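You operate a simulated robot arm through the tools that you are given. There is no shell and no other tool. Be economical: measure what you need, move in short steps, check, and stop when the job is done.

You run a simulated robot arm. Do the job below in one go: nothing can be reset, and whatever is moved stays where it is left.

JOB
Fetch the black motor housing from the green mat on the teal-backed bench and set it on the square silver plate there.

Only the result counts: the job must be done as asked and must still hold three seconds after the hand-in. Knocking over, shifting, dropping, spilling or breaking anything else fails it.

ROBOT AND FRAMES
A 7-joint arm with a two-finger parallel gripper, fixed in place. Base frame: the origin is at the foot of the arm, x ahead of it, y to its left, z up; the work surface is at about z = 80. Readings come in cm, rad, newtons and seconds.
With the tool pointing down near the work surface it reaches from about 24 to 68 cm from the base axis. Its first joint turns from -1.152 to 1.152 rad. Payload 2.4 kg.
The TCP is the grasp point between the finger pads, 3 cm short of the fingertips. In the tool frame z runs along the fingers and y along their closing line. The gripper opens to 9.4 cm. The fingers are 2.8 cm wide and 1 cm thick; the gripper's body (5 by 9.6 cm) begins 5.5 cm behind the TCP.
Orientation is that of the tool frame in the base frame, as a unit quaternion [w, x, y, z]. With the fingers straight down and closing along the base's y, the tool's x points along the base's -x, its y along +y and its z along -z.

CONTROLS
- The arm moves only by the tool servo_tool. Its argument "plan" is one flat list of numbers, 7 for each row, row after row: the shift along the base's x, y, z in units of 200 mm (1.0 is 200 mm), then the turn, a rotation vector about the base's x, y, z in units of 90 degrees (1.0 is 90 degrees), then the closure, from 0 (fully open) to 1 (shut). In form: [dx, dy, dz, rx, ry, rz, grip, dx, dy, dz, rx, ry, rz, grip, ...]. A call has 1 to 20 rows; each row is the pose to reach, as a shift and turn from the pose commanded when the call began. A call with a number of a shift or a turn outside -1 to 1 is refused whole. Each row takes 0.2 s and may step no farther than 5 cm and 0.15 rad from the row before; otherwise, or with a gripper value out of range, the whole call is refused. Where a pose cannot be reached the arm comes as near as it can. A force on the tool above 40 N (or 10 N above the force at the start of the call, whichever is more), or a blocked arm, ends the call early, and 0.2 s more pass. Each finger travels about 15.3 cm/s and halts on what it meets, pressing with about 44 N; the grip force reading is that of the motor and also rises with nothing between the fingers. The clock runs only during rows and for 0.2 s after the last one: add rows that repeat a pose to give the fingers time. The reply holds the time, the measured pose of the TCP, the force on the tool along the base axes, the opening and the grip force, in the units named above and with some noise, and new pictures: "show" is both (left out), scene, wrist or none.
- Cameras (640 x 400 px; columns grow to the right, rows downward): "scene" is fixed at [3.14, 46.92, 144.48]; the picture's right is [-0.81, -0.58, 0.00], its down [-0.33, 0.46, -0.83] and it looks along [0.48, -0.67, -0.56] (base axes); focal length 321 px, centre (320, 200). "wrist" rides on the gripper at [-3.7, 0, -5.8] in the tool frame; the picture's right is [0.00, -1.00, 0.00], its down [0.97, 0.00, -0.24] and it looks along [0.24, 0.00, 0.97] (tool axes); focal length 218 px, centre (320, 200). There is no depth. A picture from a camera that has moved, and an enlarged one, comes with that camera's place and axes in the base frame and with its lens.
- enlarge(camera, box): a new picture of the part [left, top, right, bottom] of that camera's present view, enlarged. No time passes.
- job_done(): hands the job in; it is judged then, once.

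Go step by step. Nothing tells you positions but the pictures and the camera data: compare them with the known pose of the tool, close in by small moves and look again before you grip or let go. The budget is 90 turns and 150 pictures, counting those below and the enlarged ones. Unless the task says otherwise, let go and move clear before handing in, and close with one line.

The tools are called by a JSON object that holds its "api" and its "payload". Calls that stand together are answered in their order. servo_tool: Moves the arm, as the interface text tells. Its arguments: {"type":"object","properties":{"plan":{"type":"array"},"show":{"type":"string","enum":["both","scene","wrist","none"]}},"required":["plan"]} The other tools are called the same way: enlarge (camera, box) takes an enlarged picture of a part of a camera's view; job_done () hands the job in.

At the start:

```text
t: 0.0
tcp_pos: [33.01, -9.64, 108.41]
ee_rot: [-0.001, 0.001, 1.0, 0.0]
wrist_force: [0.1, -0.4, -0.2]
finger_gap: 9.38
grasp_force: 0.2
```

scene: 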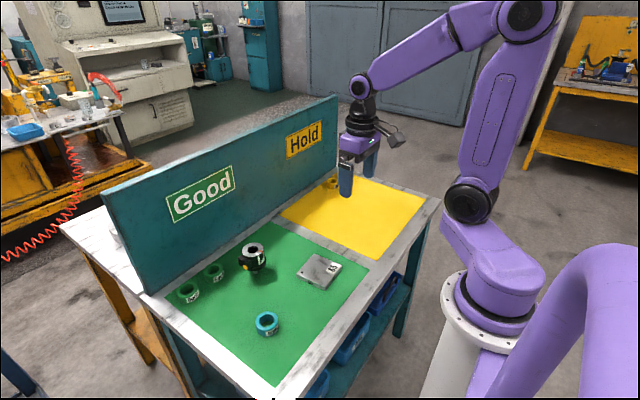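
wrist: 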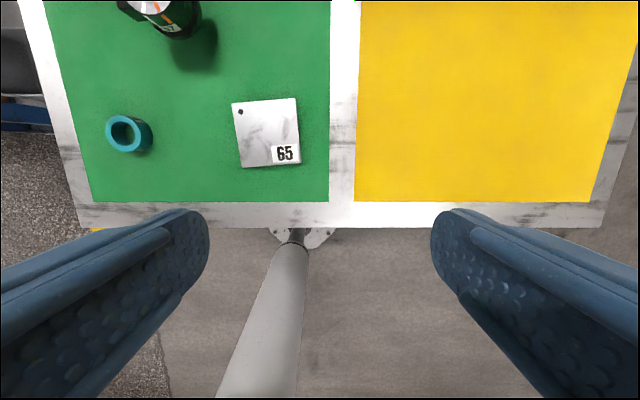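

I see a black item (likely the motor housing) on the green mat, with a silver plate near it. I'll look closer at both first.

{"api": "enlarge", "payload": {"camera": "scene", "box": [160, 220, 360, 345]}}

{"api": "enlarge", "payload": {"camera": "wrist", "box": [60, 0, 340, 175]}}

```text
3.20 times, centred on (260, 282) of scene
camera zoom: at [3.14, 46.92, 144.48], right [-0.81, -0.58, 0.0], down [-0.33, 0.46, -0.83], along [0.48, -0.67, -0.56], focal length 1027 px, centre (512, -64)
```

zoom: 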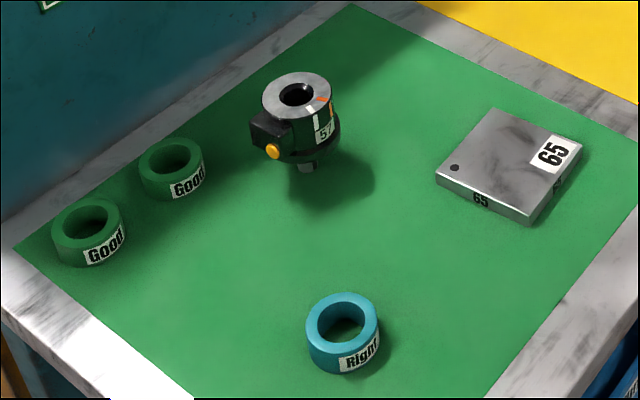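

```text
2.29 times, centred on (200, 88) of wrist
camera zoom: at [36.78, -9.55, 114.21], right [0.0, -1.0, 0.0], down [-0.97, 0.0, 0.24], along [-0.24, 0.0, -0.97], focal length 499 px, centre (594, 457)
```

zoom: 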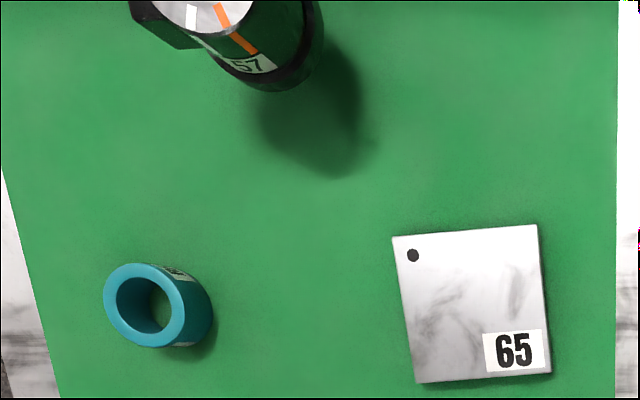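

The housing seems to be near (52, 8) with its top around z 88, with a side connector box, standing on a narrow foot; the plate is near (38.6, -2). I'll move high over the housing for a better look.

{"api": "servo_tool", "payload": {"plan": [0.15, 0.15, 0, 0, 0, 0, 0, 0.3, 0.3, 0, 0, 0, 0, 0, 0.45, 0.45, 0, 0, 0, 0, 0, 0.6, 0.6, 0, 0, 0, 0, 0, 0.75, 0.75, 0, 0, 0, 0, 0, 0.9, 0.88, 0, 0, 0, 0, 0, 0.9, 0.88, 0, 0, 0, 0, 0]}}

```text
t: 1.6
tcp_pos: [51.23, 8.11, 108.59]
ee_rot: [0.001, 0.0, 1.0, 0.001]
wrist_force: [0.4, 0.3, 1.3]
finger_gap: 9.39
grasp_force: 0.0
camera wrist: at [54.87, 8.11, 114.29], right [0.0, -1.0, 0.0], down [-0.97, 0.0, 0.24], along [-0.24, 0.0, -0.97], focal length 218 px, centre (320, 200)
```

scene: 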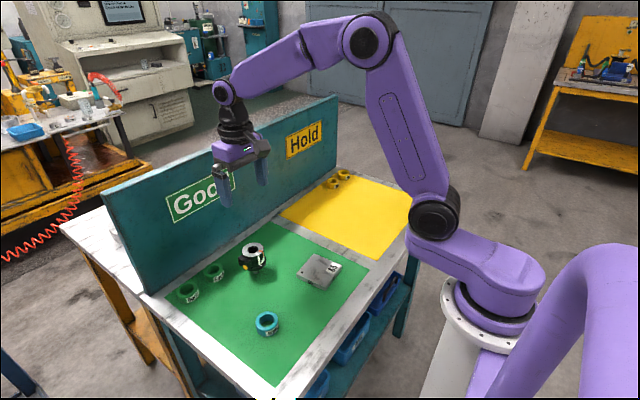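
wrist: 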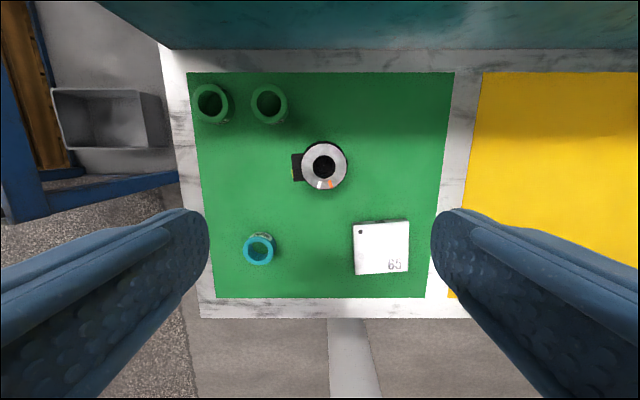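

{"api": "enlarge", "payload": {"camera": "wrist", "box": [240, 120, 440, 290]}}

{"api": "enlarge", "payload": {"camera": "scene", "box": [226, 235, 290, 275]}}

```text
2.35 times, centred on (340, 205) of wrist
camera zoom: at [54.87, 8.11, 114.29], right [0.0, -1.0, 0.0], down [-0.97, 0.0, 0.24], along [-0.24, 0.0, -0.97], focal length 514 px, centre (273, 188)
```

zoom: 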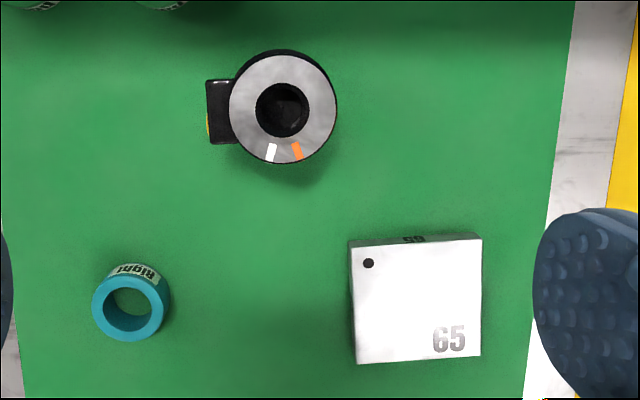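

```text
10.00 times, centred on (258, 255) of scene
camera zoom: at [3.14, 46.92, 144.48], right [-0.81, -0.58, 0.0], down [-0.33, 0.46, -0.83], along [0.48, -0.67, -0.56], focal length 3211 px, centre (940, -350)
```

zoom: 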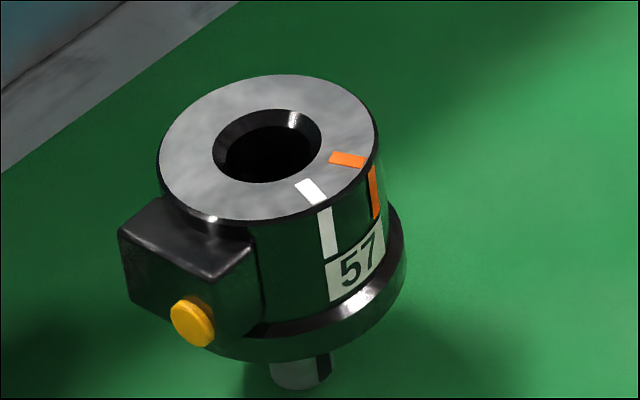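

The housing is about (52.5, 7.6), top near z 88, with its connector box on the +y side, so I'll grip it along x. I'll turn the tool by -90° about z and come down part way.

{"api": "servo_tool", "payload": {"plan": [0.005, -0.002, -0.05, 0, 0, -0.09, 0, 0.01, -0.004, -0.1, 0, 0, -0.18, 0, 0.015, -0.006, -0.15, 0, 0, -0.27, 0, 0.02, -0.008, -0.2, 0, 0, -0.36, 0, 0.025, -0.01, -0.25, 0, 0, -0.45, 0, 0.03, -0.012, -0.3, 0, 0, -0.54, 0, 0.04, -0.014, -0.35, 0, 0, -0.63, 0, 0.045, -0.016, -0.4, 0, 0, -0.72, 0, 0.05, -0.018, -0.45, 0, 0, -0.81, 0, 0.055, -0.02, -0.5, 0, 0, -0.9, 0, 0.065, -0.02, -0.53, 0, 0, -0.98, 0, 0.065, -0.02, -0.55, 0, 0, -1, 0, 0.065, -0.02, -0.55, 0, 0, -1, 0]}}

```text
t: 4.4
tcp_pos: [52.5, 7.46, 97.56]
ee_rot: [0.0, 0.707, 0.707, 0.0]
wrist_force: [0.1, -0.1, 0.2]
finger_gap: 9.37
grasp_force: 0.0
camera wrist: at [52.36, 3.94, 103.25], right [-1.0, 0.0, 0.0], down [0.0, 0.97, 0.24], along [0.0, 0.24, -0.97], focal length 218 px, centre (320, 200)
```

scene: 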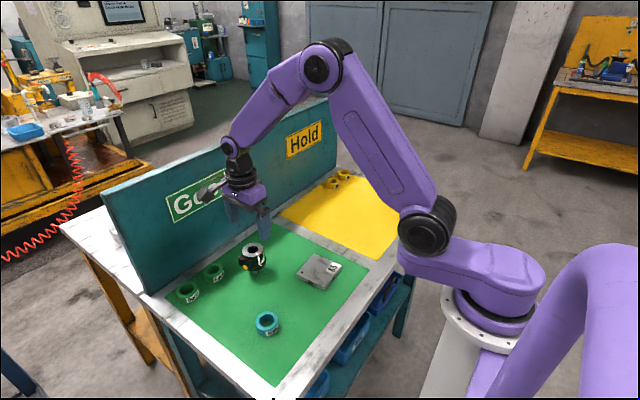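
wrist: 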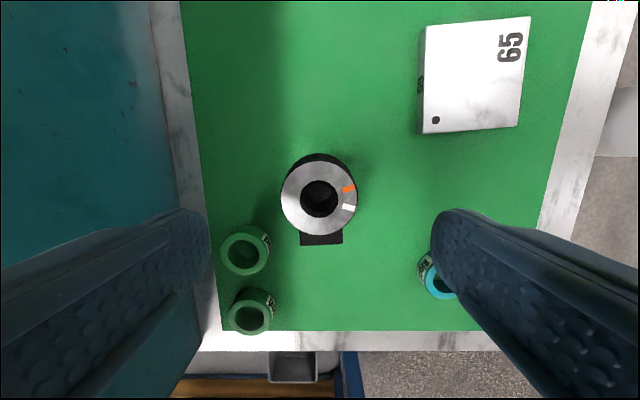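

The tool is well centred over the housing (52.4, 7.6). I'll come down until the fingertips are beside the top part and check the flange height.

{"api": "servo_tool", "payload": {"plan": [-0.005, 0.008, -0.12, 0, 0, 0, 0, -0.005, 0.008, -0.24, 0, 0, 0, 0, -0.005, 0.008, -0.36, 0, 0, 0, 0, -0.005, 0.008, -0.42, 0, 0, 0, 0, -0.005, 0.008, -0.42, 0, 0, 0, 0]}}

{"api": "enlarge", "payload": {"camera": "scene", "box": [210, 220, 290, 270]}}

```text
t: 5.6
tcp_pos: [52.35, 7.79, 89.11]
ee_rot: [0.001, 0.707, 0.707, -0.001]
wrist_force: [-0.3, -0.3, -0.2]
finger_gap: 9.38
grasp_force: 0.0
camera wrist: at [52.23, 4.01, 94.81], right [-1.0, 0.0, 0.0], down [0.0, 0.97, 0.24], along [0.0, 0.24, -0.97], focal length 218 px, centre (320, 200)
```

scene: 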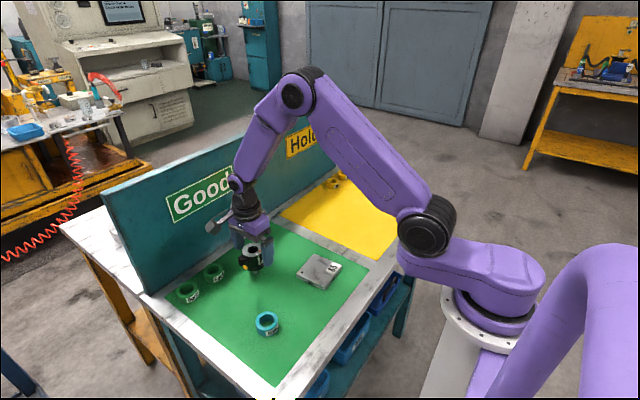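
wrist: 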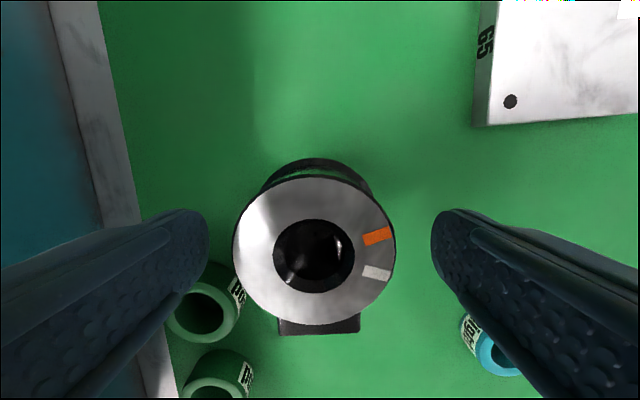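

```text
8.00 times, centred on (250, 245) of scene
camera zoom: at [3.14, 46.92, 144.48], right [-0.81, -0.58, 0.0], down [-0.33, 0.46, -0.83], along [0.48, -0.67, -0.56], focal length 2568 px, centre (880, -160)
```

zoom: 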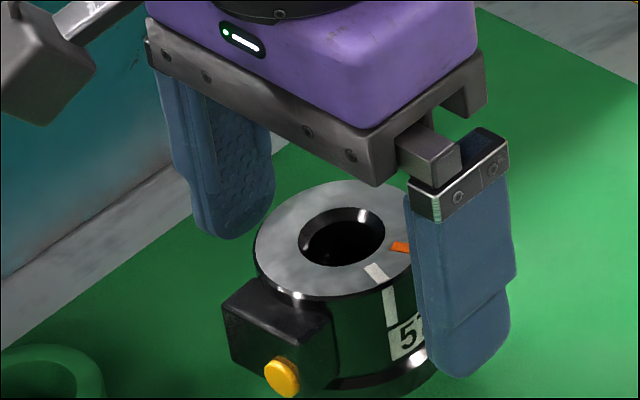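

The housing's top centre is at (52.4, 7.5) and the flange's upper face is at about z 85, so the tips must stop at about 85.4. I'll nudge to y 7.5, go down to 88.4 and look.

{"api": "servo_tool", "payload": {"plan": [0.003, -0.014, 0, 0, 0, 0, 0, 0.003, -0.014, -0.018, 0, 0, 0, 0, 0.003, -0.014, -0.036, 0, 0, 0, 0, 0.003, -0.014, -0.036, 0, 0, 0, 0.15, 0.003, -0.014, -0.036, 0, 0, 0, 0.32, 0.003, -0.014, -0.036, 0, 0, 0, 0.32]}}

{"api": "enlarge", "payload": {"camera": "scene", "box": [210, 230, 290, 280]}}

```text
t: 7.0
tcp_pos: [52.43, 7.37, 88.33]
ee_rot: [0.0, 0.707, 0.707, 0.0]
wrist_force: [0.2, 0.3, 0.5]
finger_gap: 6.38
grasp_force: 0.0
camera wrist: at [52.29, 3.7, 94.12], right [-1.0, 0.0, 0.0], down [0.0, 0.97, 0.24], along [0.0, 0.24, -0.97], focal length 218 px, centre (320, 200)
```

scene: 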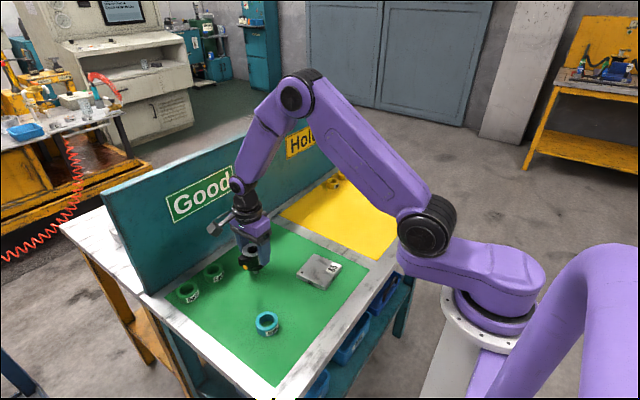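
wrist: 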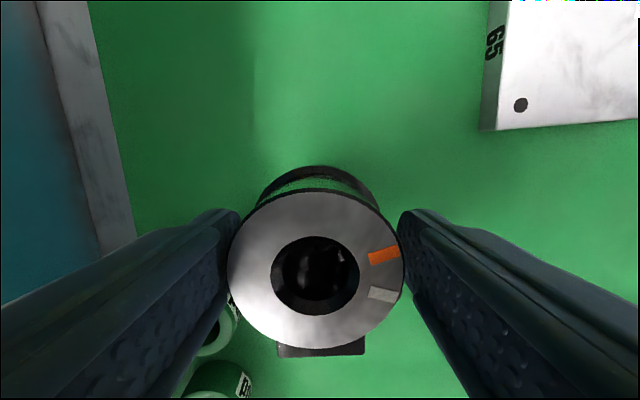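

```text
8.00 times, centred on (250, 255) of scene
camera zoom: at [3.14, 46.92, 144.48], right [-0.81, -0.58, 0.0], down [-0.33, 0.46, -0.83], along [0.48, -0.67, -0.56], focal length 2568 px, centre (880, -240)
```

zoom: 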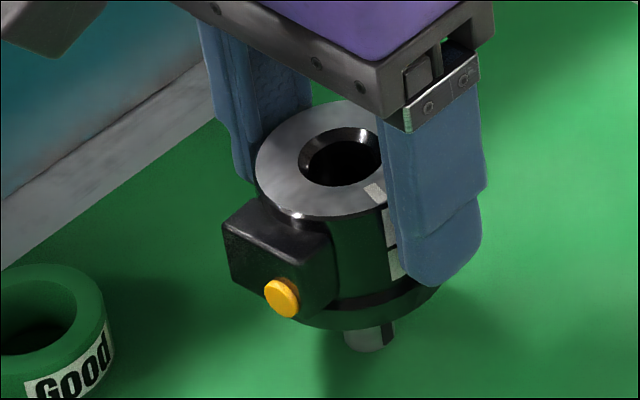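

The fingers straddle the body just above the flange, with the housing centred. Now I'll close and check the grip.

{"api": "servo_tool", "payload": {"plan": [0, 0.006, 0, 0, 0, 0, 0.34, 0, 0.006, 0, 0, 0, 0, 0.37, 0, 0.006, 0, 0, 0, 0, 0.4, 0, 0.006, 0, 0, 0, 0, 0.45, 0, 0.006, 0, 0, 0, 0, 1, 0, 0.006, 0, 0, 0, 0, 1, 0, 0.006, 0, 0, 0, 0, 1], "show": "wrist"}}

```text
t: 8.6
tcp_pos: [52.41, 7.64, 88.46]
ee_rot: [0.0, 0.707, 0.707, 0.0]
wrist_force: [2.4, 0.0, 1.0]
finger_gap: 5.59
grasp_force: 44.1
camera wrist: at [52.34, 3.86, 94.15], right [-1.0, 0.0, 0.0], down [0.0, 0.97, 0.24], along [0.0, 0.24, -0.97], focal length 218 px, centre (320, 200)
```

wrist: 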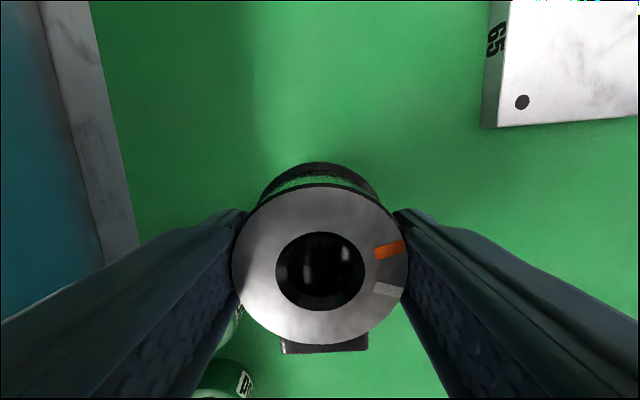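

Gripped at 5.59 cm with 44 N. I'll lift straight up about 8 cm.

{"api": "servo_tool", "payload": {"plan": [0, 0, 0.03, 0, 0, 0, 1, 0, 0, 0.08, 0, 0, 0, 1, 0, 0, 0.16, 0, 0, 0, 1, 0, 0, 0.24, 0, 0, 0, 1, 0, 0, 0.32, 0, 0, 0, 1, 0, 0, 0.4, 0, 0, 0, 1, 0, 0, 0.4, 0, 0, 0, 1]}}

{"api": "enlarge", "payload": {"camera": "scene", "box": [200, 180, 360, 290]}}

```text
t: 10.2
tcp_pos: [52.39, 7.58, 96.31]
ee_rot: [0.0, 0.707, 0.707, 0.0]
wrist_force: [-0.3, 0.1, -5.9]
finger_gap: 5.57
grasp_force: 44.3
camera wrist: at [52.31, 3.95, 102.15], right [-1.0, 0.0, 0.0], down [0.0, 0.97, 0.24], along [0.0, 0.24, -0.97], focal length 218 px, centre (320, 200)
```

scene: 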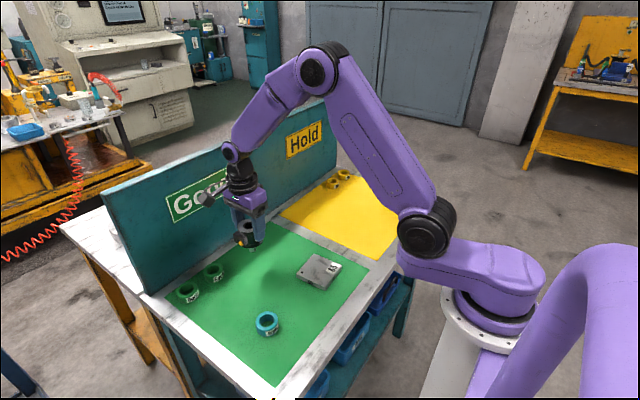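
wrist: 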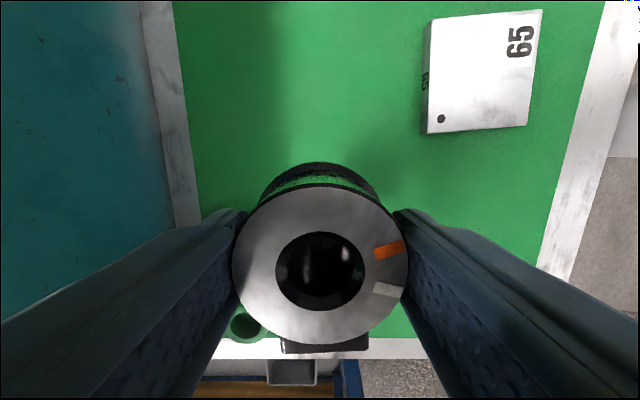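

```text
3.64 times, centred on (280, 235) of scene
camera zoom: at [3.15, 46.92, 144.48], right [-0.81, -0.58, 0.0], down [-0.33, 0.46, -0.83], along [0.48, -0.67, -0.56], focal length 1168 px, centre (466, 73)
```

zoom: 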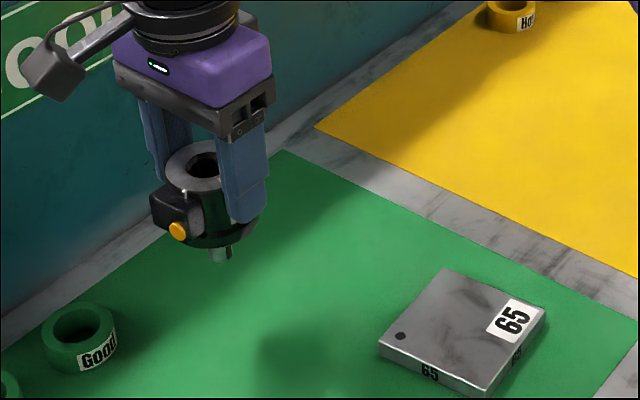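

The housing hangs upright, about 8 cm clear. I'll carry it to above the plate at about (38.8, -2.0).

{"api": "servo_tool", "payload": {"plan": [-0.06, -0.045, 0, 0, 0, 0, 1, -0.18, -0.13, 0, 0, 0, 0, 1, -0.32, -0.23, 0, 0, 0, 0, 1, -0.46, -0.33, 0, 0, 0, 0, 1, -0.58, -0.42, 0, 0, 0, 0, 1, -0.65, -0.46, 0, 0, 0, 0, 1, -0.68, -0.48, 0, 0, 0, 0, 1, -0.68, -0.48, 0, 0, 0, 0, 1]}}

{"api": "enlarge", "payload": {"camera": "scene", "box": [250, 190, 390, 300]}}

```text
t: 12.0
tcp_pos: [38.69, -1.89, 96.18]
ee_rot: [0.0, 0.707, 0.707, 0.0]
wrist_force: [0.2, 0.2, -6.0]
finger_gap: 5.57
grasp_force: 44.0
camera wrist: at [38.69, -5.58, 101.95], right [-1.0, 0.0, 0.0], down [0.0, 0.97, 0.24], along [0.0, 0.24, -0.97], focal length 218 px, centre (320, 200)
```

scene: 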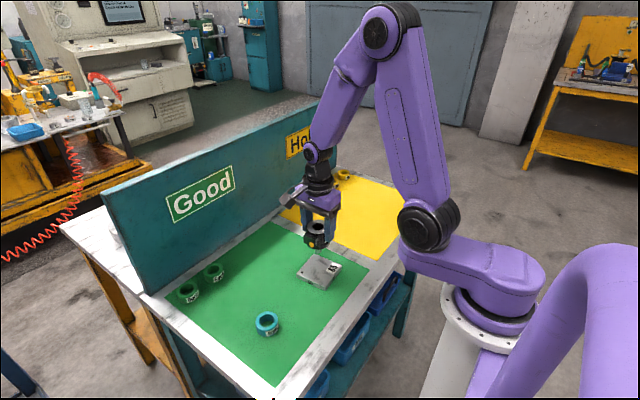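
wrist: 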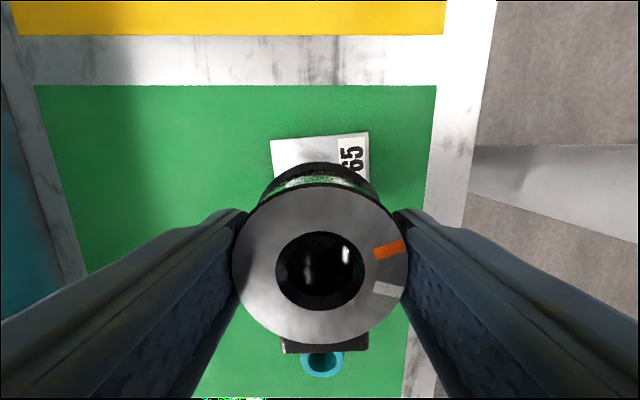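

```text
3.64 times, centred on (320, 245) of scene
camera zoom: at [3.15, 46.92, 144.48], right [-0.81, -0.58, 0.0], down [-0.33, 0.46, -0.83], along [0.48, -0.67, -0.56], focal length 1168 px, centre (320, 36)
```

zoom: 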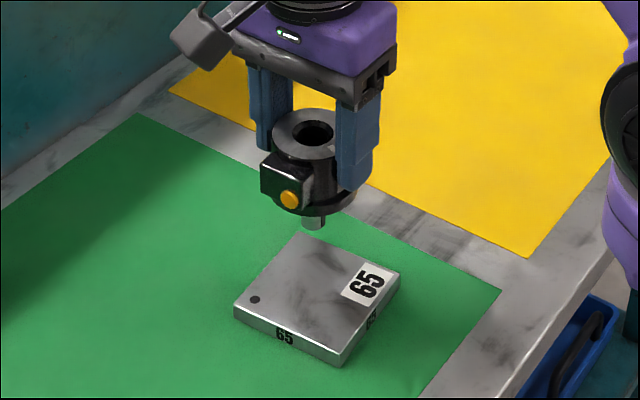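

I'm over the plate centre to within a few millimetres. I'll lower until just above the plate, then check.

{"api": "servo_tool", "payload": {"plan": [0, 0, -0.06, 0, 0, 0, 1, 0, 0, -0.14, 0, 0, 0, 1, 0, 0, -0.2, 0, 0, 0, 1, 0, 0, -0.24, 0, 0, 0, 1, 0, 0, -0.25, 0, 0, 0, 1, 0, 0, -0.25, 0, 0, 0, 1]}}

{"api": "enlarge", "payload": {"camera": "scene", "box": [280, 225, 360, 295]}}

```text
t: 13.4
tcp_pos: [38.74, -2.08, 91.25]
ee_rot: [0.0, 0.707, 0.708, -0.001]
wrist_force: [0.1, -1.0, -5.2]
finger_gap: 5.58
grasp_force: 43.9
camera wrist: at [38.77, -5.63, 97.09], right [-1.0, 0.0, 0.0], down [0.0, 0.97, 0.24], along [0.0, 0.24, -0.97], focal length 218 px, centre (320, 200)
```

scene: 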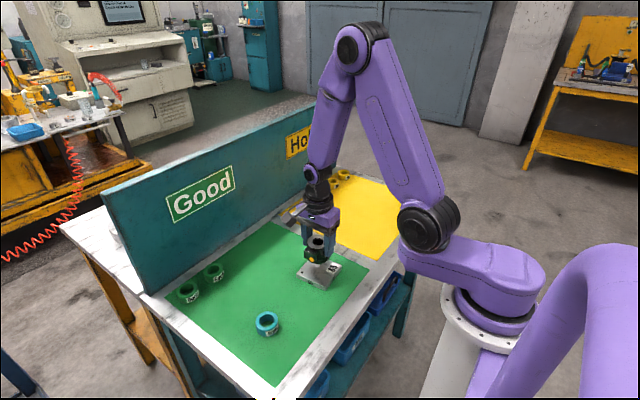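
wrist: 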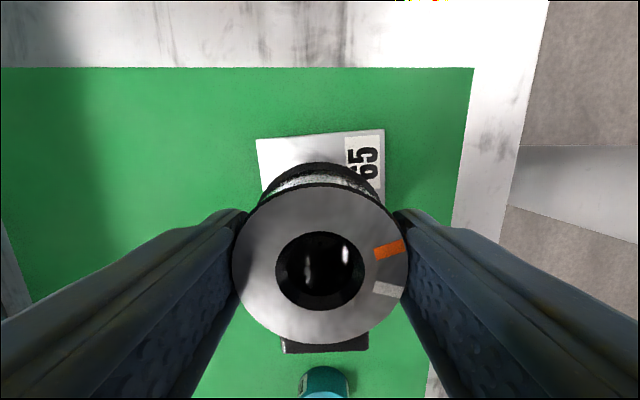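

```text
5.71 times, centred on (320, 260) of scene
camera zoom: at [3.15, 46.92, 144.48], right [-0.81, -0.58, 0.0], down [-0.33, 0.46, -0.83], along [0.48, -0.67, -0.56], focal length 1835 px, centre (320, -143)
```

zoom: 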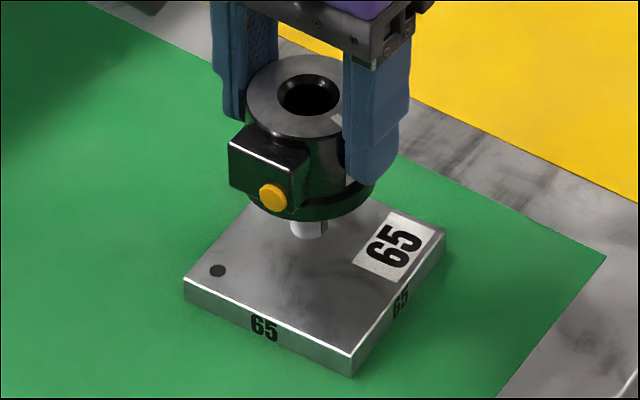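

The shaft is about 1 cm above the plate's centre. I'll now creep down while watching the force.

{"api": "servo_tool", "payload": {"plan": [0, 0, -0.01, 0, 0, 0, 1, 0, 0, -0.02, 0, 0, 0, 1, 0, 0, -0.03, 0, 0, 0, 1, 0, 0, -0.03, 0, 0, 0, 1], "show": "none"}}

{"api": "enlarge", "payload": {"camera": "scene", "box": [300, 250, 340, 275]}}

```text
t: 14.4
tcp_pos: [38.84, -1.91, 90.66]
ee_rot: [0.001, 0.707, 0.707, 0.0]
wrist_force: [0.4, -0.2, -5.1]
finger_gap: 5.58
grasp_force: 44.2
```

```text
16.00 times, centred on (320, 262) of scene
camera zoom: at [3.15, 46.92, 144.48], right [-0.81, -0.58, 0.0], down [-0.33, 0.46, -0.83], along [0.48, -0.67, -0.56], focal length 5137 px, centre (320, -800)
```

zoom: 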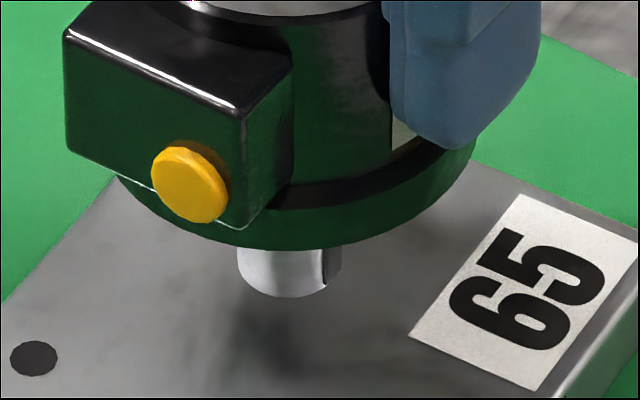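

{"api": "servo_tool", "payload": {"plan": [0, 0, -0.005, 0, 0, 0, 1, 0, 0, -0.01, 0, 0, 0, 1, 0, 0, -0.015, 0, 0, 0, 1, 0, 0, -0.02, 0, 0, 0, 1, 0, 0, -0.02, 0, 0, 0, 1], "show": "none"}}

{"api": "enlarge", "payload": {"camera": "scene", "box": [300, 250, 340, 275]}}

```text
t: 15.6
tcp_pos: [38.82, -2.04, 90.31]
ee_rot: [0.001, 0.707, 0.707, 0.0]
wrist_force: [-0.6, -0.3, -5.4]
finger_gap: 5.57
grasp_force: 43.6
```

```text
16.00 times, centred on (320, 262) of scene
camera zoom: at [3.15, 46.92, 144.48], right [-0.81, -0.58, 0.0], down [-0.33, 0.46, -0.83], along [0.48, -0.67, -0.56], focal length 5137 px, centre (320, -800)
```

zoom: 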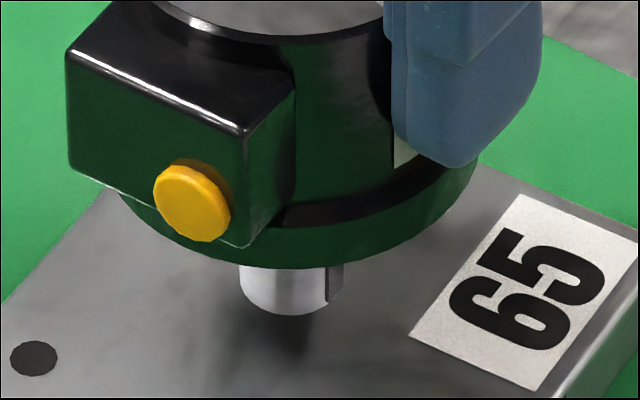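

Still no contact; I'll keep creeping down.

{"api": "servo_tool", "payload": {"plan": [0, 0, -0.005, 0, 0, 0, 1, 0, 0, -0.01, 0, 0, 0, 1, 0, 0, -0.015, 0, 0, 0, 1, 0, 0, -0.015, 0, 0, 0, 1], "show": "none"}}

{"api": "enlarge", "payload": {"camera": "scene", "box": [300, 250, 340, 275]}}

```text
t: 16.6
tcp_pos: [38.62, -1.99, 89.91]
ee_rot: [0.0, 0.708, 0.706, 0.001]
wrist_force: [-0.8, -0.8, -5.3]
finger_gap: 5.54
grasp_force: 44.1
```

```text
16.00 times, centred on (320, 262) of scene
camera zoom: at [3.15, 46.92, 144.48], right [-0.81, -0.58, 0.0], down [-0.33, 0.46, -0.83], along [0.48, -0.67, -0.56], focal length 5137 px, centre (320, -800)
```

zoom: 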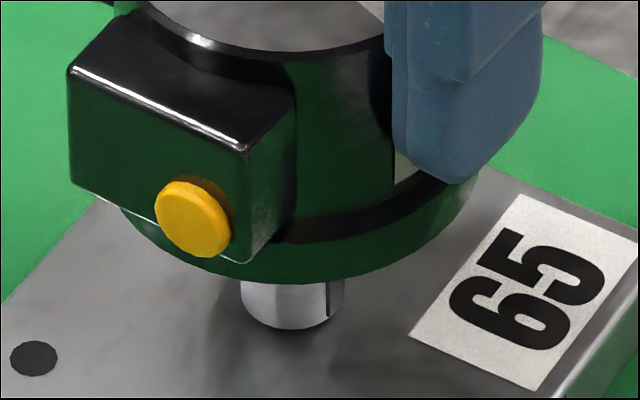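

Very close now; finer steps.

{"api": "servo_tool", "payload": {"plan": [0, 0, -0.0025, 0, 0, 0, 1, 0, 0, -0.005, 0, 0, 0, 1, 0, 0, -0.0075, 0, 0, 0, 1, 0, 0, -0.0075, 0, 0, 0, 1], "show": "none"}}

{"api": "enlarge", "payload": {"camera": "scene", "box": [300, 250, 340, 275]}}

```text
t: 17.6
tcp_pos: [38.74, -1.96, 89.84]
ee_rot: [0.0, 0.707, 0.707, 0.0]
wrist_force: [-2.7, 2.1, 12.4]
finger_gap: 5.59
grasp_force: 43.6
```

```text
16.00 times, centred on (320, 262) of scene
camera zoom: at [3.12, 46.93, 144.48], right [-0.81, -0.58, 0.0], down [-0.33, 0.46, -0.83], along [0.48, -0.67, -0.56], focal length 5137 px, centre (320, -800)
```

zoom: 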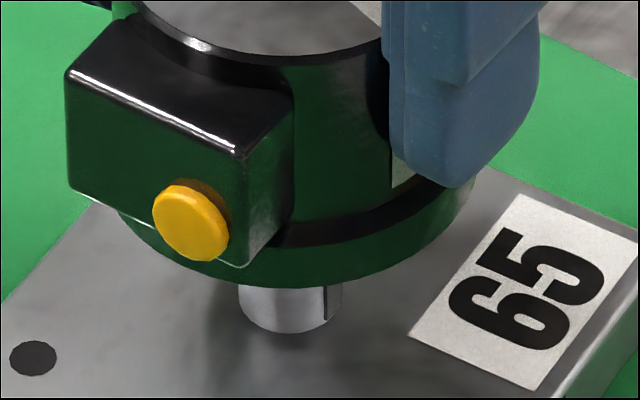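

The shaft is in contact with the plate (+12 N). I'll ease off half a millimetre and check the force before letting go.

{"api": "servo_tool", "payload": {"plan": [0, 0, 0.0015, 0, 0, 0, 1, 0, 0, 0.0025, 0, 0, 0, 1, 0, 0, 0.0025, 0, 0, 0, 1], "show": "none"}}

```text
t: 18.4
tcp_pos: [38.91, -2.06, 89.85]
ee_rot: [0.0, 0.707, 0.707, 0.001]
wrist_force: [0.0, 2.6, 1.6]
finger_gap: 5.56
grasp_force: 44.2
```

The load now rests gently on the plate. I'll open the fingers slowly.

{"api": "servo_tool", "payload": {"plan": [0, 0, 0, 0, 0, 0, 0.5, 0, 0, 0, 0, 0, 0, 0.42, 0, 0, 0, 0, 0, 0, 0.4, 0, 0, 0, 0, 0, 0, 0.38, 0, 0, 0, 0, 0, 0, 0.34, 0, 0, 0, 0, 0, 0, 0.26, 0, 0, 0, 0, 0, 0, 0.16, 0, 0, 0, 0, 0, 0, 0.1, 0, 0, 0, 0, 0, 0, 0.1]}}

{"api": "enlarge", "payload": {"camera": "scene", "box": [280, 225, 360, 295]}}

```text
t: 20.4
tcp_pos: [38.94, -2.05, 89.81]
ee_rot: [-0.001, 0.707, 0.707, 0.0]
wrist_force: [0.5, 0.2, -0.6]
finger_gap: 8.48
grasp_force: 0.1
camera wrist: at [38.78, -5.65, 95.67], right [-1.0, 0.0, 0.0], down [0.0, 0.97, 0.24], along [0.0, 0.24, -0.97], focal length 218 px, centre (320, 200)
```

scene: 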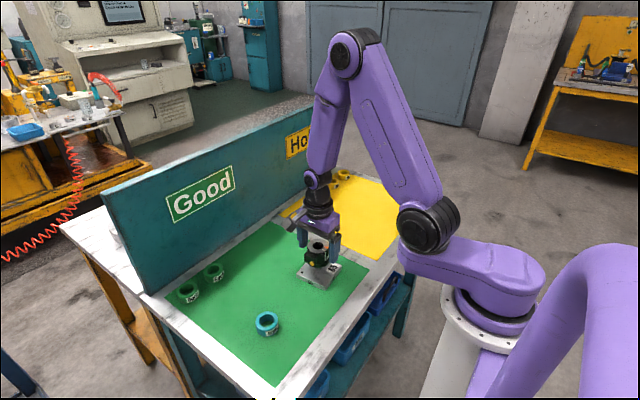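
wrist: 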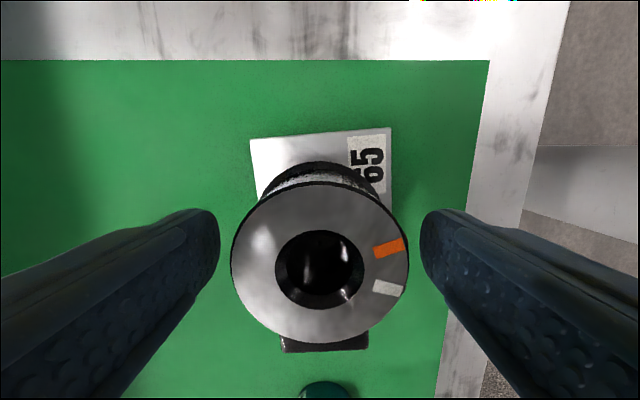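

```text
5.71 times, centred on (320, 260) of scene
camera zoom: at [3.14, 46.92, 144.48], right [-0.81, -0.58, 0.0], down [-0.33, 0.46, -0.83], along [0.48, -0.67, -0.56], focal length 1835 px, centre (320, -143)
```

zoom: 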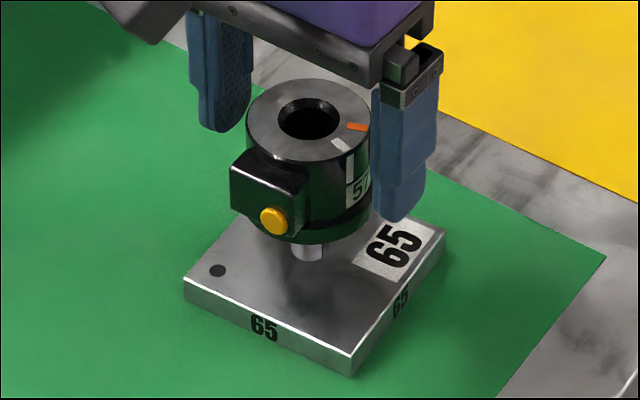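

The housing stands upright on the plate's middle and the fingers are clear of it. I'll rise straight up and check.

{"api": "servo_tool", "payload": {"plan": [0, 0, 0.04, 0, 0, 0, 0.05, 0, 0, 0.12, 0, 0, 0, 0, 0, 0, 0.25, 0, 0, 0, 0, 0, 0, 0.4, 0, 0, 0, 0, 0, 0, 0.55, 0, 0, 0, 0, 0, 0, 0.7, 0, 0, 0, 0, 0, 0, 0.7, 0, 0, 0, 0, 0, 0, 0.7, 0, 0, 0, 0]}}

{"api": "enlarge", "payload": {"camera": "scene", "box": [280, 225, 360, 295]}}

```text
t: 22.2
tcp_pos: [38.99, -1.91, 103.99]
ee_rot: [0.001, 0.707, 0.707, 0.0]
wrist_force: [-0.9, 0.9, -0.4]
finger_gap: 9.42
grasp_force: 0.1
camera wrist: at [38.81, -5.56, 109.77], right [-1.0, 0.0, 0.0], down [0.0, 0.97, 0.24], along [0.0, 0.24, -0.97], focal length 218 px, centre (320, 200)
```

scene: 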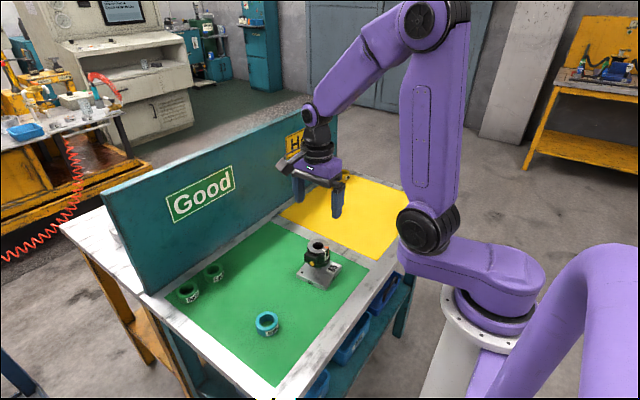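
wrist: 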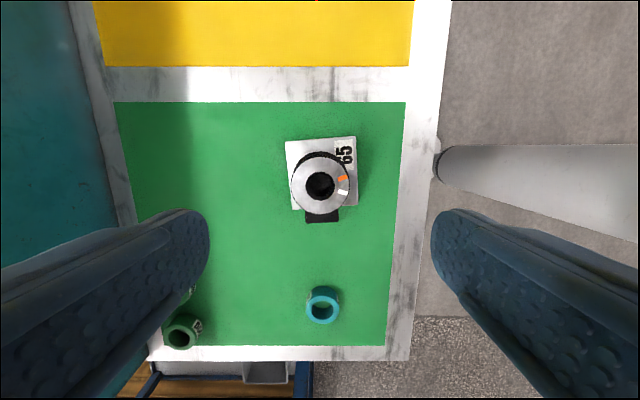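

```text
5.71 times, centred on (320, 260) of scene
camera zoom: at [3.14, 46.92, 144.48], right [-0.81, -0.58, 0.0], down [-0.33, 0.46, -0.83], along [0.48, -0.67, -0.56], focal length 1835 px, centre (320, -143)
```

zoom: 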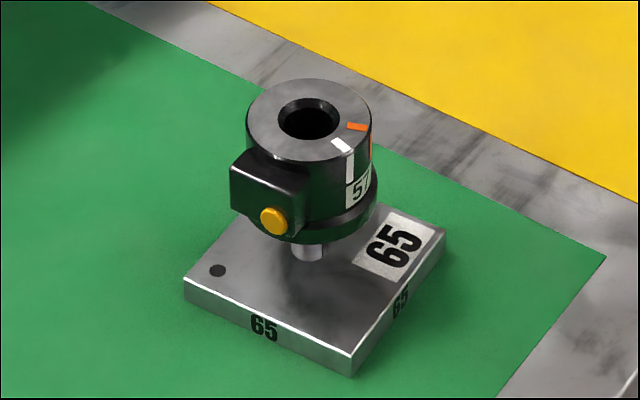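

The housing stands steady and upright on the plate, nothing else has moved, and the arm is clear. I'm handing in.

{"api": "job_done", "payload": {}}

```text
The job is handed in.
```

The black motor housing now stands upright near the middle of the square silver plate, the gripper is clear of it, and nothing else looked moved in the final pictures.
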